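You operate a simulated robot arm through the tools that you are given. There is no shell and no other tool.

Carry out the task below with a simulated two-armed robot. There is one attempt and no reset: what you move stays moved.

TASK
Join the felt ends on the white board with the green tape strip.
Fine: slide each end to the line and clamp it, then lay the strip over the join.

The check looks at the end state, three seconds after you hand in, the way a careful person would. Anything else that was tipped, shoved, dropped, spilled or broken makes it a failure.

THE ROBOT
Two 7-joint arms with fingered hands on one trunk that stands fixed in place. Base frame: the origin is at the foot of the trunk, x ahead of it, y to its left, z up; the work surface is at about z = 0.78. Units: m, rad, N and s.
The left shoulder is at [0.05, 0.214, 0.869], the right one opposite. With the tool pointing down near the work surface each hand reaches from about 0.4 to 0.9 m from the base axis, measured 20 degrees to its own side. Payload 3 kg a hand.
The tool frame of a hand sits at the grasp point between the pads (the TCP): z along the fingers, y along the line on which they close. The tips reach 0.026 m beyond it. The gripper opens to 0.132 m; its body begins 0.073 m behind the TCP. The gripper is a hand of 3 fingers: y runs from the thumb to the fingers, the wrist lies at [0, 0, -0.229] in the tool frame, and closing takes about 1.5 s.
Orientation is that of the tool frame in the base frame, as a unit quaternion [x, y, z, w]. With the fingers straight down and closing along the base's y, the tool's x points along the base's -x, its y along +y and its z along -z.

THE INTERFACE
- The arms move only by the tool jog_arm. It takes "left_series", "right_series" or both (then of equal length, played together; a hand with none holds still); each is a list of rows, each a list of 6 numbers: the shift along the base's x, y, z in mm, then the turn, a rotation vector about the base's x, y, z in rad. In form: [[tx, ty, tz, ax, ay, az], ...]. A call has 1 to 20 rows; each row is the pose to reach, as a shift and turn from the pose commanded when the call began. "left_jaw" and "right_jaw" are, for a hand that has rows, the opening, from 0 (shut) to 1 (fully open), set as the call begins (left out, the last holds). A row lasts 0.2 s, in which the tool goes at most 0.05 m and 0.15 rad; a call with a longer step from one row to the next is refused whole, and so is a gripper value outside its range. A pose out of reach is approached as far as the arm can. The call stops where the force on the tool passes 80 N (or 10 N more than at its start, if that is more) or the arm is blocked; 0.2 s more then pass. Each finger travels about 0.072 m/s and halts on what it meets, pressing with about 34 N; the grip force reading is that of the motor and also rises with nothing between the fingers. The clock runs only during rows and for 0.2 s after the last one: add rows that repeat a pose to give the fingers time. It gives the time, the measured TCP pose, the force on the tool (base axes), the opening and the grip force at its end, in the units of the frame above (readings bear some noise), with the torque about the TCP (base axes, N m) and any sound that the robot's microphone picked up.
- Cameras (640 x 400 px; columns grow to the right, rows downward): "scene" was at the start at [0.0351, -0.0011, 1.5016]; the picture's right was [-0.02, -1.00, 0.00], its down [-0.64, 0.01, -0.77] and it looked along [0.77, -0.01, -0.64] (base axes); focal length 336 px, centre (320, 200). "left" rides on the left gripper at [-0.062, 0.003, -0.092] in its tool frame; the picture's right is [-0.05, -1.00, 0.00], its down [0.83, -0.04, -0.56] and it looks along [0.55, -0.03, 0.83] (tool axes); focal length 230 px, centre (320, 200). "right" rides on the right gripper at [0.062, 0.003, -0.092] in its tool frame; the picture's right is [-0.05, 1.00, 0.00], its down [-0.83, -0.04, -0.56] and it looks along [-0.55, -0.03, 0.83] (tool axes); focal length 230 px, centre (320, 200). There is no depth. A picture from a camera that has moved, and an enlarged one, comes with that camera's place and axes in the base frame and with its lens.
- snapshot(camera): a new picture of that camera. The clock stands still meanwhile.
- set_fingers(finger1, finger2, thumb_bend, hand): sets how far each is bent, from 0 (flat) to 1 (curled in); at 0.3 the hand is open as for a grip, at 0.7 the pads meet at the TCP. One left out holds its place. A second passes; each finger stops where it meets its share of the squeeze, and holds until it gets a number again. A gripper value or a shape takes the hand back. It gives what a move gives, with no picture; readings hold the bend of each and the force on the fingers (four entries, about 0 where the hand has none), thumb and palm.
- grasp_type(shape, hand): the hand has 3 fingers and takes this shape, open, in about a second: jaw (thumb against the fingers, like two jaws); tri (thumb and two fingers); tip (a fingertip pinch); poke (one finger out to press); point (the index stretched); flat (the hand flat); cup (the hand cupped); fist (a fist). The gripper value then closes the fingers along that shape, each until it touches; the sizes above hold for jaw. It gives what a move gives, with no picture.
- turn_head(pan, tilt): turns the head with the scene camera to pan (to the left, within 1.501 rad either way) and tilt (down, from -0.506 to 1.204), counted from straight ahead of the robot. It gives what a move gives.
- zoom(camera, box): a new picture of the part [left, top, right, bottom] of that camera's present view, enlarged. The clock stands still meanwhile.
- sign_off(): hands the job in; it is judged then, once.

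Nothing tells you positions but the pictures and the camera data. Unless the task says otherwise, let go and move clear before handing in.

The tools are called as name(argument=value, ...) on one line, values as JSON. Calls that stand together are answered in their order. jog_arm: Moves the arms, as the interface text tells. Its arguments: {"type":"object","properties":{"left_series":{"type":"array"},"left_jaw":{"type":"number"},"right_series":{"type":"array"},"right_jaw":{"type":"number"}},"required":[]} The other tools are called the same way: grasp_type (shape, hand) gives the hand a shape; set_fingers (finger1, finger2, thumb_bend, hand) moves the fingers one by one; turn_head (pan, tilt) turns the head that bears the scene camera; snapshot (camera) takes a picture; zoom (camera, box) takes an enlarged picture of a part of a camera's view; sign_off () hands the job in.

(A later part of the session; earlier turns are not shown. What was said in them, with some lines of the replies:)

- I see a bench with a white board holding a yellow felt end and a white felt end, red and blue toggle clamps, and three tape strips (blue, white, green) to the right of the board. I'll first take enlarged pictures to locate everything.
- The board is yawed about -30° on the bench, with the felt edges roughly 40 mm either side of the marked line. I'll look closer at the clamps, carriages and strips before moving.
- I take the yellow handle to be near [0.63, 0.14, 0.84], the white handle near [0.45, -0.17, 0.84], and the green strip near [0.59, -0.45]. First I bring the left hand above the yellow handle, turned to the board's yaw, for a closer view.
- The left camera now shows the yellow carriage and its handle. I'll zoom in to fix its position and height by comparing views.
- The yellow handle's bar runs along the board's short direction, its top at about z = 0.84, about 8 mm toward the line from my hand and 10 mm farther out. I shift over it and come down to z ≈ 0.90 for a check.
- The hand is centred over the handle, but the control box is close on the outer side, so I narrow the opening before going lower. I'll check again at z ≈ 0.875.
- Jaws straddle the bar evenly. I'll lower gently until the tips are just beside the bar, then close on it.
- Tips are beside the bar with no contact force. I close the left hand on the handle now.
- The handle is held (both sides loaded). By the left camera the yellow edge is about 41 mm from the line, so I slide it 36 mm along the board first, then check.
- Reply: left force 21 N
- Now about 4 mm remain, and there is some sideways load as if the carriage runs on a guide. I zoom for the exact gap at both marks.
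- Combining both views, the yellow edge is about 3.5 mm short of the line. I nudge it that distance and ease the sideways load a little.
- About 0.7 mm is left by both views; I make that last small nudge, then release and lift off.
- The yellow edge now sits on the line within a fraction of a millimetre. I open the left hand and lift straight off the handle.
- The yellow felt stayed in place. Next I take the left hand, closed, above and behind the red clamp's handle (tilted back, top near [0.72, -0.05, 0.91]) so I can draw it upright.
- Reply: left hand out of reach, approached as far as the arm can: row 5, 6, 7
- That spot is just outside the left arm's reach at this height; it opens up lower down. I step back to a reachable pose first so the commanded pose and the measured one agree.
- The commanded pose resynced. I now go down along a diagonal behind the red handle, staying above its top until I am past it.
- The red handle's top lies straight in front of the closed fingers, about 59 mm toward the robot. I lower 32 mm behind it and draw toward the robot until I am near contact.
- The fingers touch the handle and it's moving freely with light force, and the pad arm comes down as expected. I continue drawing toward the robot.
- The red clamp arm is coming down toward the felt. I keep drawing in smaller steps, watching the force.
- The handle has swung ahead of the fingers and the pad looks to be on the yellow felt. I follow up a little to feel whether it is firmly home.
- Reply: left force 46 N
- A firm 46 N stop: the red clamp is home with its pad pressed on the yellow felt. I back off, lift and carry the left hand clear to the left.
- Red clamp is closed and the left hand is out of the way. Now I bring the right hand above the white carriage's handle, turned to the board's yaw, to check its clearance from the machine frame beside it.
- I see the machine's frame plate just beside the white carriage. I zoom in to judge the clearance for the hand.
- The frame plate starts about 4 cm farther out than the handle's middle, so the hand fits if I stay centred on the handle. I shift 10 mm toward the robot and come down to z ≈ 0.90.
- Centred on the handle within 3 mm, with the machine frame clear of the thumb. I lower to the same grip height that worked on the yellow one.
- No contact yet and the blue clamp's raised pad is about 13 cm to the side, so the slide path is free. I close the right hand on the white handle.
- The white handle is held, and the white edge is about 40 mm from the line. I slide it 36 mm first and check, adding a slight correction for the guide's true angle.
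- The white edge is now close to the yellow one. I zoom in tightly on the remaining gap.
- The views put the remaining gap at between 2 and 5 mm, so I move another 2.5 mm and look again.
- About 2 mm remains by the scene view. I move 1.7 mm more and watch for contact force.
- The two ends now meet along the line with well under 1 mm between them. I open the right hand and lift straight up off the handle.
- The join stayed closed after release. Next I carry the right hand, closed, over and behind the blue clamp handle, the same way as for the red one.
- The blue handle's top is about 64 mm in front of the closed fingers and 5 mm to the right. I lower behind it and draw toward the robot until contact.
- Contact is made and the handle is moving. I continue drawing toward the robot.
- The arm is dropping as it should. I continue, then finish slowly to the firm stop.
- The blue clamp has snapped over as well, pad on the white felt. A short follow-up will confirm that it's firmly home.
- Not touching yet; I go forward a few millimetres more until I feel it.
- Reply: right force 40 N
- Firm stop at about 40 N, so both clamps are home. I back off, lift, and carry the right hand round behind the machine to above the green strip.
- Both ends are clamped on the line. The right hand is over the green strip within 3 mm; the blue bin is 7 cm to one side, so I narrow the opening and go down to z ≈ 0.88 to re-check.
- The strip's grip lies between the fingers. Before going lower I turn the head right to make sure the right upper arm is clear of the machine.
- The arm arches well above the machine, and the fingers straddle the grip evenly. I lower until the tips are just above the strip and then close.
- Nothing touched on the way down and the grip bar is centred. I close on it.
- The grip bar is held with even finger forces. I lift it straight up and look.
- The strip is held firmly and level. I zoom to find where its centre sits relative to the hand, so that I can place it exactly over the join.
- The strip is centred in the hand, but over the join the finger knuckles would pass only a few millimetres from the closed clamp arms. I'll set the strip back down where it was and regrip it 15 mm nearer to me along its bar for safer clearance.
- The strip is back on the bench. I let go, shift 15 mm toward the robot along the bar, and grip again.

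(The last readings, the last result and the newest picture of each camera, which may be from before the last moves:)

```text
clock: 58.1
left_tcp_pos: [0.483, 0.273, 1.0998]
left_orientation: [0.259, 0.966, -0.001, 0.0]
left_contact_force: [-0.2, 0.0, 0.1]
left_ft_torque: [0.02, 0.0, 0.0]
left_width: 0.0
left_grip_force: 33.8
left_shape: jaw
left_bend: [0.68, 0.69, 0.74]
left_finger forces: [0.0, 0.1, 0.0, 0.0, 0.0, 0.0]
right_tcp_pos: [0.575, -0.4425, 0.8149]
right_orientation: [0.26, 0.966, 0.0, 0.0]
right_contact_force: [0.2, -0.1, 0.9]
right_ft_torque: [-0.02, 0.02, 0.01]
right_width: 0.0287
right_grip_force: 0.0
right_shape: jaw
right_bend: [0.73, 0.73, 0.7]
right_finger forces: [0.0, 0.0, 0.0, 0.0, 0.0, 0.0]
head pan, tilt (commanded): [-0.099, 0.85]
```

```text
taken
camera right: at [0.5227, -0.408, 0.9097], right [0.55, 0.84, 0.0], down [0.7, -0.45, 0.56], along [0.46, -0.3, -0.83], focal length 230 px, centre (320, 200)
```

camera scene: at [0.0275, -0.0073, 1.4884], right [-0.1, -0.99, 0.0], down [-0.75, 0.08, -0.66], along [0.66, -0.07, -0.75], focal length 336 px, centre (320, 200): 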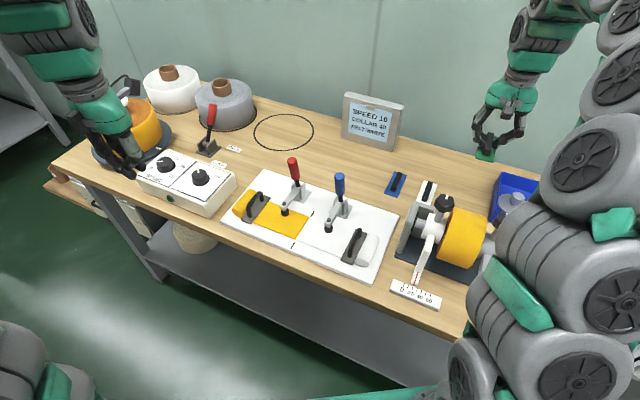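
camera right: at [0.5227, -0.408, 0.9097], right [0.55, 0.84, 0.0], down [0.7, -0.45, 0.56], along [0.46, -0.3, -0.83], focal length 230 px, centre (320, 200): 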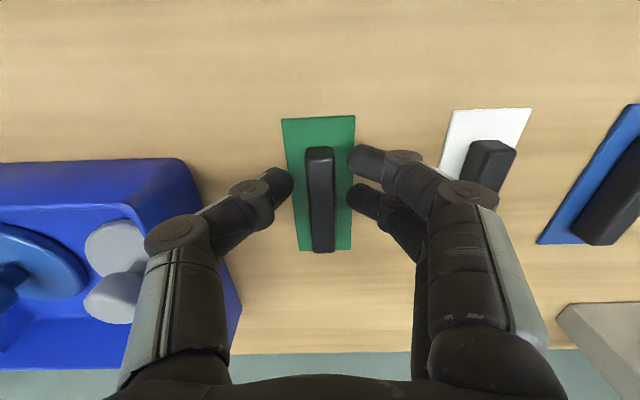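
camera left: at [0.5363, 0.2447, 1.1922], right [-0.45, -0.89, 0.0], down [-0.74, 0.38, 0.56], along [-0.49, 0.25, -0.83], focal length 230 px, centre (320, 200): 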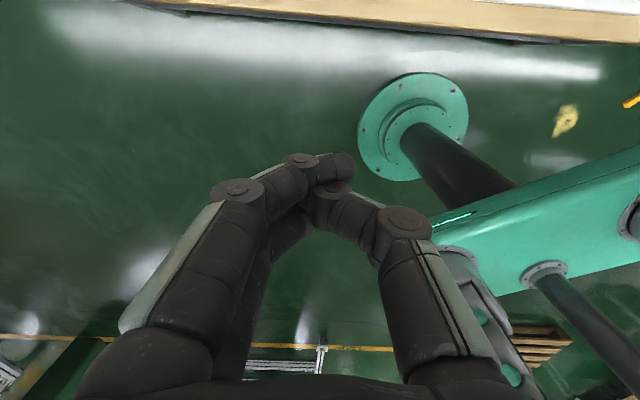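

Both fingers are still well on the bar. I close and lift again.

jog_arm(right_series=[[0, 0, 0, 0, 0, 0], [0, 0, 0, 0, 0, 0], [0, 0, 0, 0, 0, 0], [0, 0, 0, 0, 0, 0], [0, 0, 0, 0, 0, 0]], right_jaw=0.0)

jog_arm(right_series=[[0, 0, 5, 0, 0, 0], [0, 0, 15, 0, 0, 0], [0, 0, 35, 0, 0, 0], [0, 0, 70, 0, 0, 0], [0, 0, 110, 0, 0, 0], [0, 0, 155, 0, 0, 0], [0, 0, 200, 0, 0, 0], [0, 0, 240, 0, 0, 0], [0, 0, 280, 0, 0, 0], [0, 0, 280, 0, 0, 0]])

zoom(camera="right", box=[260, 90, 380, 270])

snapshot(camera="scene")

```text
clock: 59.3
left_tcp_pos: [0.4821, 0.2724, 1.0999]
left_orientation: [0.258, 0.966, 0.0, 0.001]
left_contact_force: [-0.3, -1.3, -0.2]
left_ft_torque: [0.01, 0.01, 0.01]
left_width: 0.0001
left_grip_force: 33.8
left_shape: jaw
left_bend: [0.68, 0.69, 0.74]
left_finger forces: [0.1, 0.0, 0.0, 0.1, 0.0, 0.0]
right_tcp_pos: [0.5755, -0.4425, 0.8163]
right_orientation: [0.259, 0.966, 0.001, 0.0]
right_contact_force: [0.4, -0.3, -0.3]
right_ft_torque: [0.01, 0.04, 0.02]
right_width: 0.0109
right_grip_force: 34.4
right_shape: jaw
right_bend: [0.72, 0.72, 0.7]
right_finger forces: [15.1, 15.3, 0.1, 0.0, 30.4, 0.0]
head pan, tilt (commanded): [-0.099, 0.85]
```

```text
clock: 61.5
left_tcp_pos: [0.483, 0.273, 1.1]
left_orientation: [0.258, 0.966, 0.0, 0.0]
left_contact_force: [0.4, -0.9, 0.4]
left_ft_torque: [-0.04, 0.0, -0.01]
left_width: 0.0
left_grip_force: 33.8
left_shape: jaw
left_bend: [0.68, 0.69, 0.74]
left_finger forces: [0.1, 0.0, 0.0, 0.0, 0.1, 0.0]
right_tcp_pos: [0.5729, -0.444, 1.0968]
right_orientation: [0.259, 0.966, 0.0, 0.001]
right_contact_force: [-0.1, 0.3, -0.2]
right_ft_torque: [0.02, 0.02, 0.01]
right_width: 0.0107
right_grip_force: 34.1
right_shape: jaw
right_bend: [0.72, 0.72, 0.7]
right_finger forces: [15.2, 15.2, 0.1, 0.0, 30.5, 0.0]
head pan, tilt (commanded): [-0.099, 0.85]
```

```text
2.22 times, centred on (320, 180) of right
camera zoom: at [0.5204, -0.4087, 1.1903], right [0.55, 0.84, 0.0], down [0.7, -0.45, 0.55], along [0.46, -0.3, -0.83], focal length 511 px, centre (320, 244)
```

zoom: 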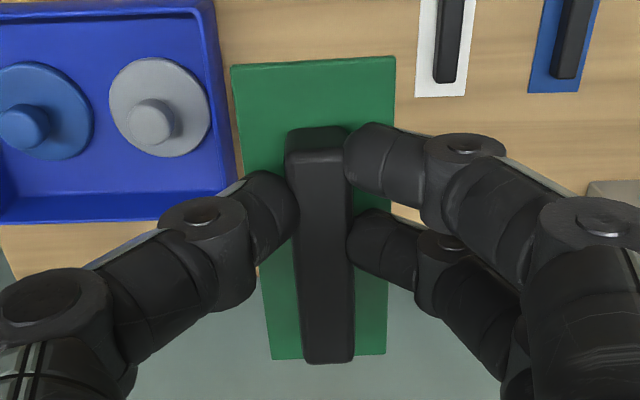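

```text
taken
camera scene: at [0.0275, -0.0073, 1.4884], right [-0.1, -1.0, 0.0], down [-0.75, 0.07, -0.66], along [0.66, -0.07, -0.75], focal length 336 px, centre (320, 200)
```

scene: 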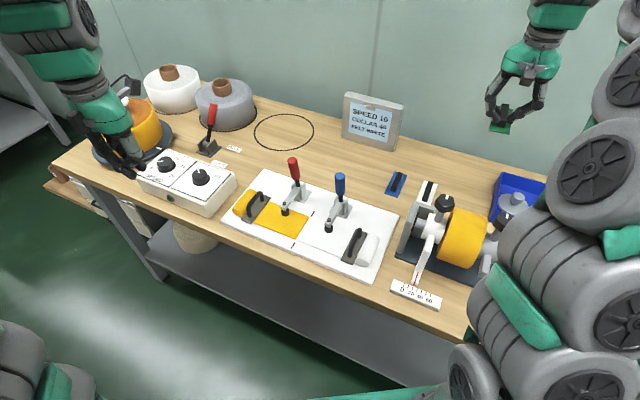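

Now the strip's centre lies 18 mm ahead of the grip, giving the fingers more room from the clamp arms. I carry it high across to a point above the join.

jog_arm(right_series=[[-4.9, 44.1, 0, 0, 0, 0], [-9.8, 88.2, 0, 0, 0, 0], [-14.7, 132.3, 0, 0, 0, 0], [-19.6, 176.4, 0, 0, 0, 0], [-24.5, 220.5, 0, 0, 0, 0], [-29.4, 264.6, 0, 0, 0, 0], [-34.3, 308.7, 0, 0, 0, 0], [-39.2, 352.8, 0, 0, 0, 0], [-44.1, 396.9, 0, 0, 0, 0], [-49, 441, 0, 0, 0, 0], [-49, 441, 0, 0, 0, 0]])

snapshot(camera="right")

snapshot(camera="scene")

```text
clock: 63.9
left_tcp_pos: [0.4829, 0.2733, 1.0997]
left_orientation: [0.257, 0.966, 0.0, 0.0]
left_contact_force: [-0.5, -0.4, 0.7]
left_ft_torque: [0.0, 0.01, 0.02]
left_width: 0.0002
left_grip_force: 33.9
left_shape: jaw
left_bend: [0.68, 0.69, 0.74]
left_finger forces: [0.0, 0.0, 0.0, 0.0, 0.0, 0.1]
right_tcp_pos: [0.5265, 0.0001, 1.0956]
right_orientation: [0.259, 0.966, 0.0, -0.001]
right_contact_force: [-0.1, 0.9, -0.8]
right_ft_torque: [-0.01, 0.01, 0.0]
right_width: 0.0109
right_grip_force: 33.9
right_shape: jaw
right_bend: [0.72, 0.72, 0.7]
right_finger forces: [15.2, 15.3, 0.0, 0.0, 30.5, 0.0]
head pan, tilt (commanded): [-0.099, 0.85]
```

```text
taken
camera right: at [0.4733, 0.0339, 1.1898], right [0.55, 0.84, 0.0], down [0.7, -0.45, 0.56], along [0.47, -0.3, -0.83], focal length 230 px, centre (320, 200)
```

right: 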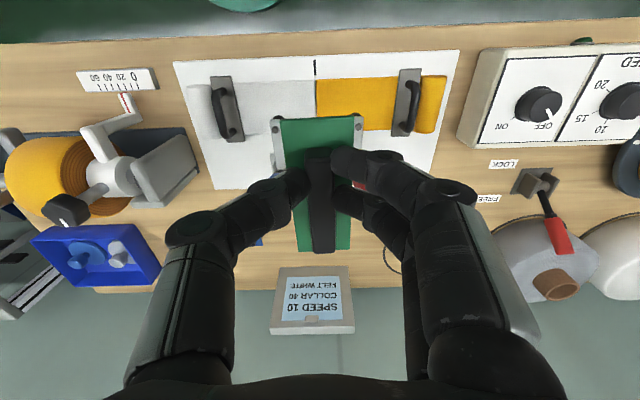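

```text
taken
camera scene: at [0.0275, -0.0073, 1.4884], right [-0.1, -1.0, 0.0], down [-0.75, 0.07, -0.66], along [0.66, -0.07, -0.75], focal length 336 px, centre (320, 200)
```

scene: 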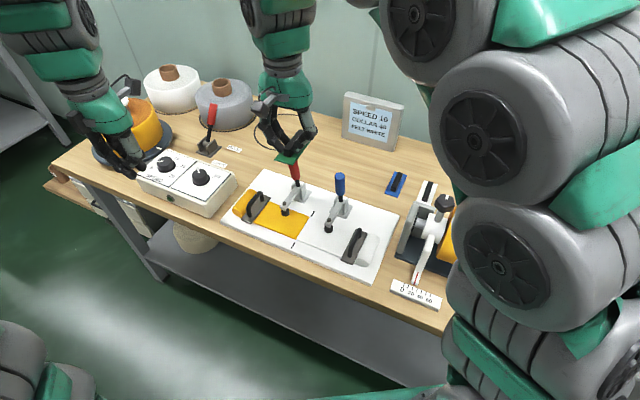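

The join's near mark shows just beyond the strip's near end. I shift about 5 mm toward the white side and come down to z ≈ 0.93 to line it up more closely.

jog_arm(right_series=[[-2.5, -4.3, -40, 0, 0, 0], [-2.5, -4.3, -80, 0, 0, 0], [-2.5, -4.3, -120, 0, 0, 0], [-2.5, -4.3, -150, 0, 0, 0], [-2.5, -4.3, -166, 0, 0, 0], [-2.5, -4.3, -166, 0, 0, 0]])

snapshot(camera="right")

zoom(camera="right", box=[260, 40, 380, 220])

zoom(camera="scene", box=[230, 120, 380, 270])

```text
clock: 65.3
left_tcp_pos: [0.4824, 0.2732, 1.099]
left_orientation: [0.258, 0.966, 0.001, 0.0]
left_contact_force: [0.1, -0.2, -0.2]
left_ft_torque: [-0.01, -0.01, 0.01]
left_width: 0.0
left_grip_force: 33.6
left_shape: jaw
left_bend: [0.68, 0.69, 0.74]
left_finger forces: [0.0, 0.0, 0.0, 0.1, 0.0, 0.1]
right_tcp_pos: [0.5222, -0.0049, 0.9307]
right_orientation: [0.26, 0.966, 0.0, 0.0]
right_contact_force: [-0.4, 0.1, -0.6]
right_ft_torque: [-0.01, 0.02, -0.01]
right_width: 0.0109
right_grip_force: 33.9
right_shape: jaw
right_bend: [0.72, 0.72, 0.7]
right_finger forces: [15.2, 15.3, 0.0, 0.0, 30.4, 0.0]
head pan, tilt (commanded): [-0.099, 0.85]
```

```text
taken
camera right: at [0.4695, 0.0292, 1.0242], right [0.55, 0.84, 0.0], down [0.7, -0.45, 0.56], along [0.47, -0.3, -0.83], focal length 230 px, centre (320, 200)
```

right: 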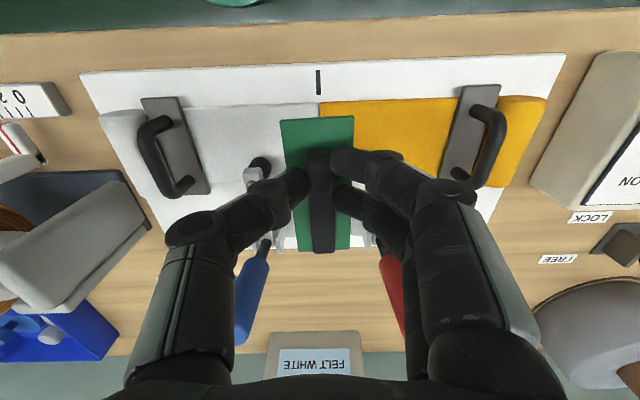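

```text
2.22 times, centred on (320, 130) of right
camera zoom: at [0.4695, 0.0292, 1.0242], right [0.55, 0.84, 0.0], down [0.7, -0.45, 0.56], along [0.47, -0.3, -0.83], focal length 511 px, centre (320, 356)
```

zoom: 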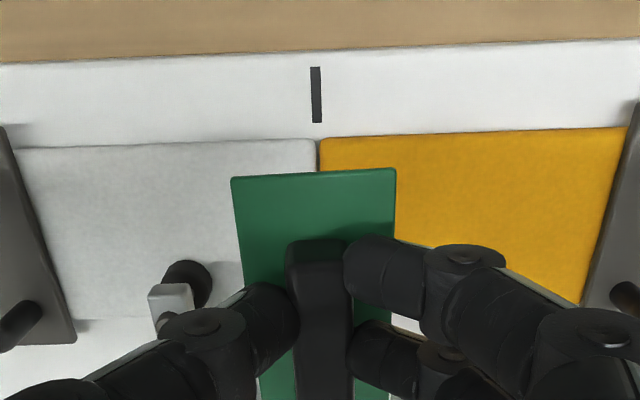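

```text
2.67 times, centred on (305, 195) of scene
camera zoom: at [0.0275, -0.0073, 1.4884], right [-0.1, -1.0, 0.0], down [-0.75, 0.07, -0.66], along [0.66, -0.07, -0.75], focal length 896 px, centre (360, 213)
```

zoom: 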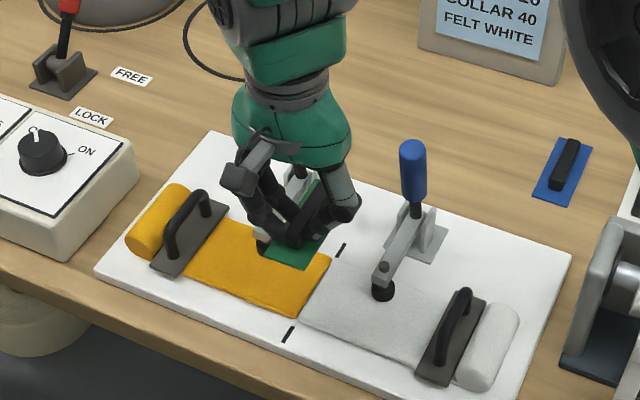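

The strip is now centred on the join to within about 1.5 mm both ways. I correct that and lower to just above the felt, watching the clamps.

jog_arm(right_series=[[-0.6, -1, -25, 0, 0, 0], [-0.6, -1, -50, 0, 0, 0], [-0.6, -1, -68, 0, 0, 0], [-0.6, -1, -78, 0, 0, 0], [-0.6, -1, -83, 0, 0, 0], [-0.6, -1, -83, 0, 0, 0]])

snapshot(camera="right")

zoom(camera="right", box=[260, 60, 380, 240])

zoom(camera="scene", box=[240, 150, 360, 270])

```text
clock: 66.7
left_tcp_pos: [0.4824, 0.2731, 1.0999]
left_orientation: [0.258, 0.966, 0.0, 0.0]
left_contact_force: [-0.3, -0.7, -1.4]
left_ft_torque: [0.0, -0.01, 0.0]
left_width: 0.0002
left_grip_force: 33.7
left_shape: jaw
left_bend: [0.68, 0.69, 0.74]
left_finger forces: [0.0, 0.1, 0.0, 0.0, 0.0, 0.0]
right_tcp_pos: [0.5227, -0.0078, 0.847]
right_orientation: [0.259, 0.966, 0.0, 0.0]
right_contact_force: [0.4, -0.3, -0.4]
right_ft_torque: [-0.01, -0.02, 0.01]
right_width: 0.0106
right_grip_force: 33.8
right_shape: jaw
right_bend: [0.72, 0.72, 0.7]
right_finger forces: [15.1, 15.3, 0.0, 0.0, 30.4, 0.0]
head pan, tilt (commanded): [-0.099, 0.85]
```

```text
taken
camera right: at [0.47, 0.0275, 0.9412], right [0.55, 0.84, 0.0], down [0.7, -0.45, 0.56], along [0.47, -0.3, -0.83], focal length 230 px, centre (320, 200)
```

right: 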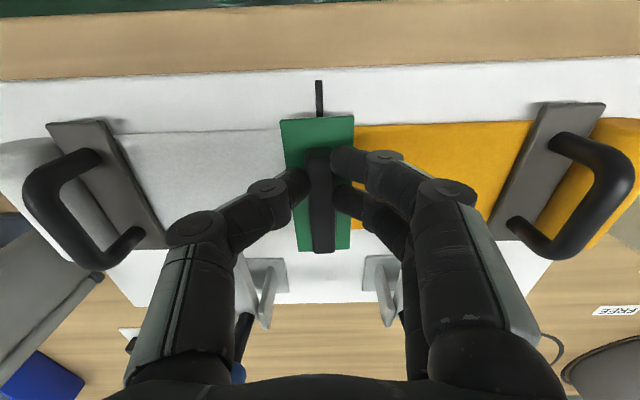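

```text
2.22 times, centred on (320, 150) of right
camera zoom: at [0.47, 0.0275, 0.9412], right [0.55, 0.84, 0.0], down [0.7, -0.45, 0.56], along [0.47, -0.3, -0.83], focal length 511 px, centre (320, 311)
```

zoom: 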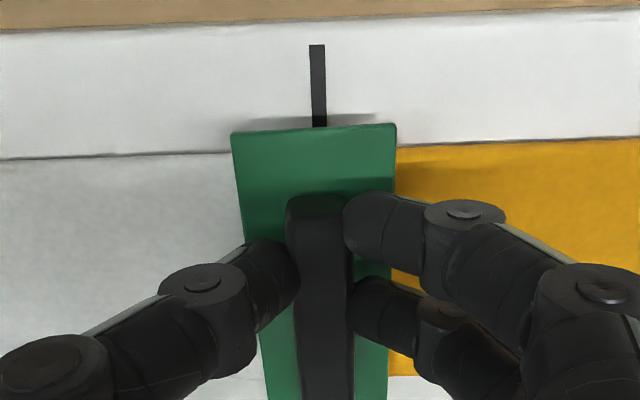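

```text
3.33 times, centred on (300, 210) of scene
camera zoom: at [0.0275, -0.0073, 1.4884], right [-0.1, -1.0, 0.0], down [-0.75, 0.07, -0.66], along [0.66, -0.07, -0.75], focal length 1121 px, centre (387, 167)
```

zoom: 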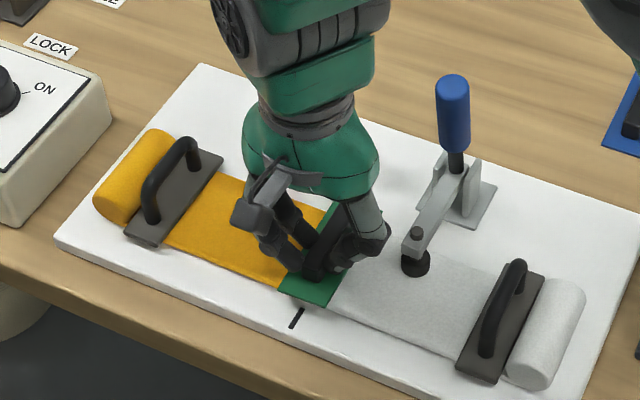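

Lined up with the near mark, and the finger joints are clear of both clamp arms. I lower the last centimetre gently.

jog_arm(right_series=[[0, 0, -4, 0, 0, 0], [0, 0, -7, 0, 0, 0], [0, 0, -9.5, 0, 0, 0], [0, 0, -11, 0, 0, 0]])

zoom(camera="right", box=[200, 60, 440, 300])

zoom(camera="scene", box=[270, 190, 350, 260])

```text
clock: 67.7
left_tcp_pos: [0.4821, 0.2731, 1.0994]
left_orientation: [0.259, 0.966, 0.001, 0.0]
left_contact_force: [-0.2, 1.0, 0.4]
left_ft_torque: [0.01, -0.01, 0.0]
left_width: 0.0001
left_grip_force: 34.3
left_shape: jaw
left_bend: [0.68, 0.69, 0.74]
left_finger forces: [0.1, 0.0, 0.0, 0.1, 0.0, 0.0]
right_tcp_pos: [0.5241, -0.0066, 0.837]
right_orientation: [0.259, 0.966, 0.001, 0.001]
right_contact_force: [-3.4, -3.4, 33.1]
right_ft_torque: [-0.08, 0.03, -0.02]
right_width: 0.0127
right_grip_force: 34.5
right_shape: jaw
right_bend: [0.73, 0.73, 0.72]
right_finger forces: [19.1, 19.4, 0.0, 0.1, 42.2, 0.0]
head pan, tilt (commanded): [-0.099, 0.85]
```

```text
1.67 times, centred on (320, 180) of right
camera zoom: at [0.4706, 0.028, 0.9307], right [0.55, 0.84, 0.0], down [0.7, -0.45, 0.56], along [0.47, -0.3, -0.83], focal length 384 px, centre (320, 233)
```

zoom: 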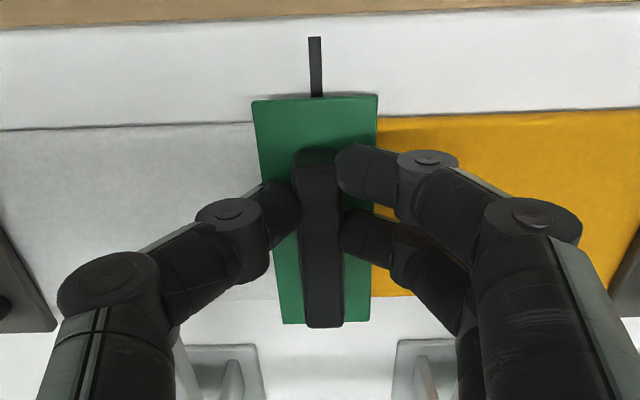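

```text
5.71 times, centred on (310, 225) of scene
camera zoom: at [0.0271, -0.0073, 1.4884], right [-0.1, -0.99, 0.0], down [-0.75, 0.07, -0.66], along [0.66, -0.07, -0.75], focal length 1921 px, centre (377, 57)
```

zoom: 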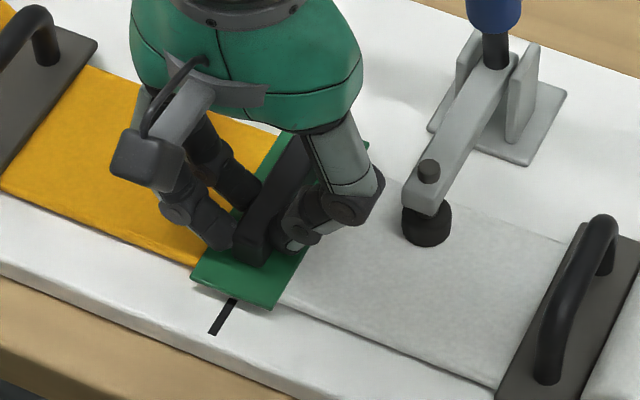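

The strip is down on the felt (33 N pressing it on, with the hand centred over the join). I ease off slightly, then open just enough to let go.

jog_arm(right_series=[[0, 0, 1, 0, 0, 0], [0, 0, 1.5, 0, 0, 0], [0, 0, 1.5, 0, 0, 0]])

jog_arm(right_series=[[0, 0, 0, 0, 0, 0], [0, 0, 0, 0, 0, 0], [0, 0, 0, 0, 0, 0], [0, 0, 0, 0, 0, 0]], right_jaw=0.2)

zoom(camera="right", box=[200, 60, 440, 300])

zoom(camera="scene", box=[260, 170, 360, 270])

```text
clock: 68.5
left_tcp_pos: [0.4816, 0.2729, 1.1006]
left_orientation: [0.258, 0.966, 0.0, 0.0]
left_contact_force: [-0.6, 0.8, -0.3]
left_ft_torque: [0.0, -0.01, 0.02]
left_width: 0.0004
left_grip_force: 34.2
left_shape: jaw
left_bend: [0.68, 0.69, 0.74]
left_finger forces: [0.0, 0.0, 0.0, 0.0, 0.1, 0.1]
right_tcp_pos: [0.5235, -0.0062, 0.8372]
right_orientation: [0.26, 0.966, 0.0, 0.0]
right_contact_force: [4.7, -1.4, 22.1]
right_ft_torque: [-0.01, -0.13, 0.01]
right_width: 0.0127
right_grip_force: 34.5
right_shape: jaw
right_bend: [0.73, 0.73, 0.72]
right_finger forces: [19.7, 20.0, 0.1, 0.1, 38.0, 0.0]
head pan, tilt (commanded): [-0.099, 0.85]
```

```text
clock: 69.5
left_tcp_pos: [0.4832, 0.273, 1.0996]
left_orientation: [0.257, 0.966, 0.0, 0.001]
left_contact_force: [1.0, 0.2, 0.4]
left_ft_torque: [0.02, -0.03, -0.02]
left_width: 0.0
left_grip_force: 33.8
left_shape: jaw
left_bend: [0.68, 0.69, 0.74]
left_finger forces: [0.1, 0.0, 0.0, 0.0, 0.0, 0.0]
right_tcp_pos: [0.5218, -0.0065, 0.8369]
right_orientation: [0.26, 0.966, 0.0, 0.0]
right_contact_force: [0.3, 0.3, 0.5]
right_ft_torque: [-0.02, 0.02, -0.01]
right_width: 0.0263
right_grip_force: 0.0
right_shape: jaw
right_bend: [0.73, 0.73, 0.7]
right_finger forces: [0.0, 0.0, 0.1, 0.0, 0.0, 0.0]
head pan, tilt (commanded): [-0.099, 0.85]
```

```text
1.67 times, centred on (320, 180) of right
camera zoom: at [0.4698, 0.028, 0.9309], right [0.55, 0.84, 0.0], down [0.7, -0.45, 0.55], along [0.46, -0.3, -0.83], focal length 384 px, centre (320, 233)
```

zoom: 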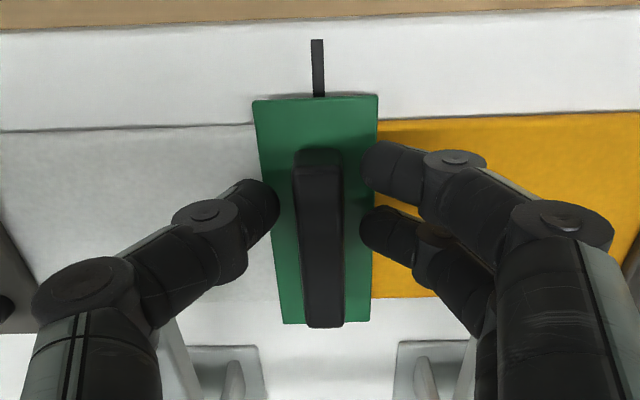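

```text
4.00 times, centred on (310, 220) of scene
camera zoom: at [0.0275, -0.0073, 1.4884], right [-0.1, -1.0, 0.0], down [-0.75, 0.07, -0.66], along [0.66, -0.07, -0.75], focal length 1345 px, centre (360, 120)
```

zoom: 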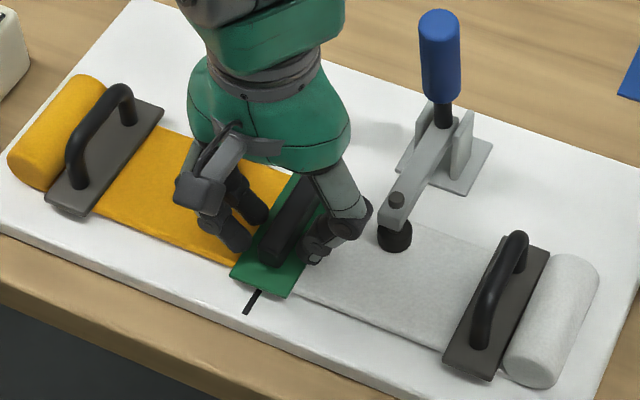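

The strip rests flat over the join and the fingers are clear of it. I lift straight up and take the right hand away to its side.

jog_arm(right_series=[[0, 0, 6, 0, 0, 0], [0, 0, 20, 0, 0, 0], [0, 0, 50, 0, 0, 0], [0, 0, 95, 0, 0, 0], [0, 0, 140, 0, 0, 0], [0, 0, 185, 0, 0, 0], [0, 0, 230, 0, 0, 0], [0, 0, 265, 0, 0, 0]])

snapshot(camera="right")

zoom(camera="scene", box=[210, 150, 410, 290])

```text
clock: 71.3
left_tcp_pos: [0.4827, 0.2725, 1.0998]
left_orientation: [0.258, 0.966, 0.0, -0.001]
left_contact_force: [-0.3, -0.1, -0.1]
left_ft_torque: [0.02, 0.01, 0.01]
left_width: 0.0
left_grip_force: 34.1
left_shape: jaw
left_bend: [0.68, 0.69, 0.74]
left_finger forces: [0.1, 0.0, 0.1, 0.0, 0.0, 0.0]
right_tcp_pos: [0.5238, -0.0063, 1.1028]
right_orientation: [0.259, 0.966, 0.0, 0.0]
right_contact_force: [-0.4, -0.6, 0.6]
right_ft_torque: [-0.01, 0.0, 0.02]
right_width: 0.026
right_grip_force: 0.1
right_shape: jaw
right_bend: [0.73, 0.73, 0.7]
right_finger forces: [0.0, 0.0, 0.0, 0.1, 0.0, 0.0]
head pan, tilt (commanded): [-0.099, 0.85]
```

```text
taken
camera right: at [0.4714, 0.0272, 1.1966], right [0.55, 0.84, 0.0], down [0.7, -0.45, 0.55], along [0.46, -0.3, -0.83], focal length 230 px, centre (320, 200)
```

right: 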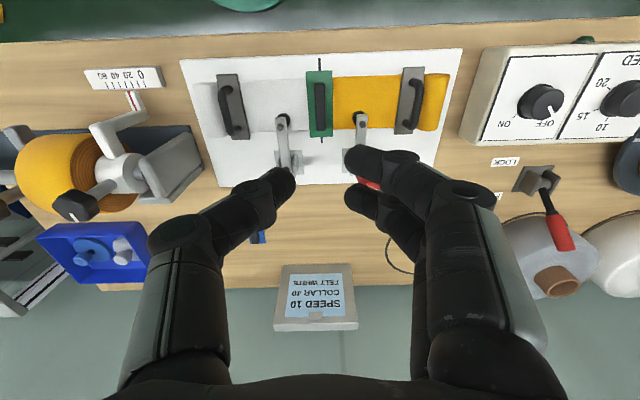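

```text
2.86 times, centred on (310, 220) of scene
camera zoom: at [0.0275, -0.0073, 1.4884], right [-0.1, -1.0, 0.0], down [-0.75, 0.07, -0.66], along [0.66, -0.07, -0.75], focal length 960 px, centre (349, 143)
```

zoom: 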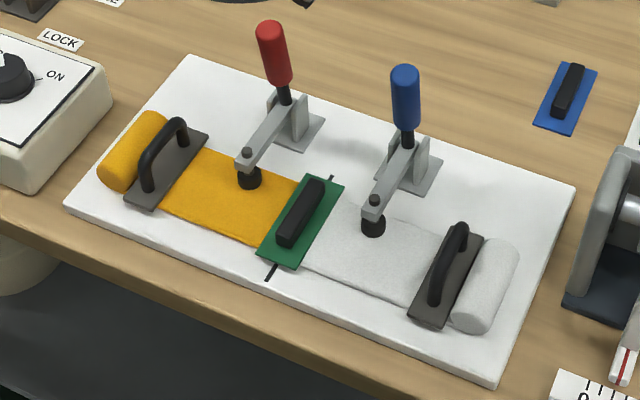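

The green strip lies straight along the marks, covering the join, with both clamps closed. I take the right hand back to its side and do a final check of the whole bench.

jog_arm(right_series=[[2, -40, 10, 0, 0, 0], [4, -80, 20, 0, 0, 0], [6, -120, 30, 0, 0, 0], [8, -160, 40, 0, 0, 0], [10, -200, 50, 0, 0, 0], [11, -240, 50, 0, 0, 0], [12, -280, 50, 0, 0, 0], [13, -322, 50, 0, 0, 0], [13, -322, 50, 0, 0, 0]])

turn_head(pan=-0.017, tilt=0.688)

snapshot(camera="scene")

zoom(camera="scene", box=[260, 220, 400, 330])

snapshot(camera="right")

```text
clock: 73.3
left_tcp_pos: [0.4824, 0.2722, 1.0998]
left_orientation: [0.258, 0.966, 0.0, -0.001]
left_contact_force: [0.3, -0.1, -0.7]
left_ft_torque: [0.03, 0.01, 0.0]
left_width: 0.0
left_grip_force: 34.2
left_shape: jaw
left_bend: [0.68, 0.69, 0.74]
left_finger forces: [0.1, 0.1, 0.0, 0.0, 0.0, 0.1]
right_tcp_pos: [0.5362, -0.3293, 1.1523]
right_orientation: [0.259, 0.966, 0.001, 0.0]
right_contact_force: [-0.5, -0.5, -0.3]
right_ft_torque: [0.0, -0.03, 0.01]
right_width: 0.0263
right_grip_force: 0.0
right_shape: jaw
right_bend: [0.73, 0.73, 0.7]
right_finger forces: [0.1, 0.1, 0.0, 0.1, 0.0, 0.1]
head pan, tilt (commanded): [-0.099, 0.85]
```

```text
clock: 74.0
left_tcp_pos: [0.482, 0.2726, 1.1007]
left_orientation: [0.257, 0.966, 0.0, 0.0]
left_contact_force: [0.3, -0.9, 0.5]
left_ft_torque: [0.02, -0.01, 0.01]
left_width: 0.0
left_grip_force: 34.0
left_shape: jaw
left_bend: [0.68, 0.69, 0.74]
left_finger forces: [0.0, 0.0, 0.0, 0.1, 0.1, 0.0]
right_tcp_pos: [0.536, -0.3286, 1.1517]
right_orientation: [0.26, 0.966, -0.001, 0.0]
right_contact_force: [0.6, 0.7, -0.2]
right_ft_torque: [-0.01, -0.04, -0.02]
right_width: 0.0263
right_grip_force: 0.1
right_shape: jaw
right_bend: [0.73, 0.73, 0.7]
right_finger forces: [0.0, 0.0, 0.0, 0.0, 0.1, 0.1]
head pan, tilt (commanded): [-0.017, 0.688]
```

```text
taken
camera scene: at [0.0351, -0.001, 1.5016], right [-0.02, -1.0, 0.0], down [-0.64, 0.01, -0.77], along [0.77, -0.01, -0.64], focal length 336 px, centre (320, 200)
```

scene: 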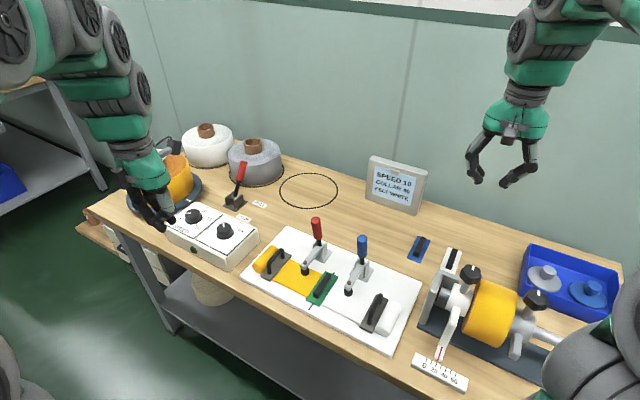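

```text
3.64 times, centred on (330, 275) of scene
camera zoom: at [0.0351, -0.001, 1.5016], right [-0.02, -1.0, 0.0], down [-0.64, 0.01, -0.77], along [0.77, -0.01, -0.64], focal length 1222 px, centre (284, -73)
```

zoom: 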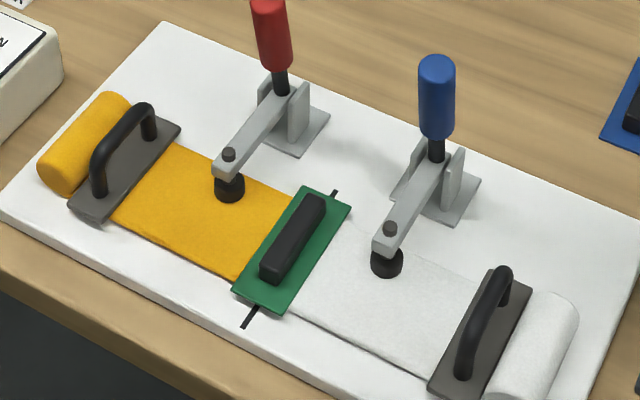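

```text
taken
camera right: at [0.4837, -0.2947, 1.2453], right [0.55, 0.84, 0.0], down [0.7, -0.45, 0.56], along [0.47, -0.3, -0.83], focal length 230 px, centre (320, 200)
```

right: 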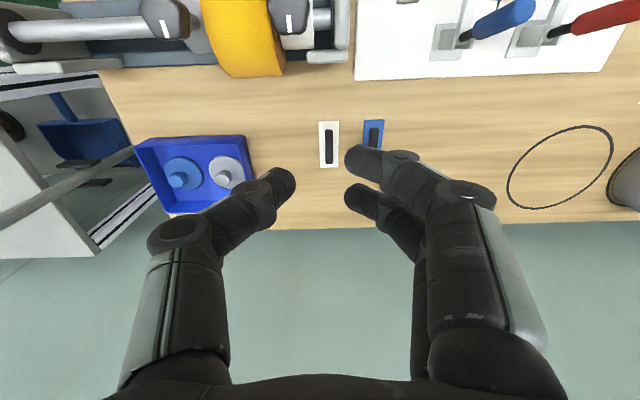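

Both felt ends meet on the line, both clamps are closed, and the green strip lies centred over the join. Everything else on the bench is where it was and both hands are clear, so I hand in.

sign_off()

```text
The job is handed in.
```

The felt ends are joined on the white board, and I've handed the job in. No result of the check has come back yet.

- **Felt ends:** I slid the yellow and white ends to the marked line. They meet there with less than about 1 mm between them.
- **Clamps:** The red and blue clamps are both closed. I pushed each handle until it stopped firmly, at about 40 to 46 N.
- **Green strip:** It lies flat over the join, lined up with the two marks and covering the full width of the felt. I pressed it down with about 33 N before letting go.

I picked the strip up, set it back in its place and gripped it again nearer one end. The first grip would have left only a few millimetres between the fingers and the clamp arms.

In the last pictures nothing else on the bench had been moved or knocked, and both hands were clear.
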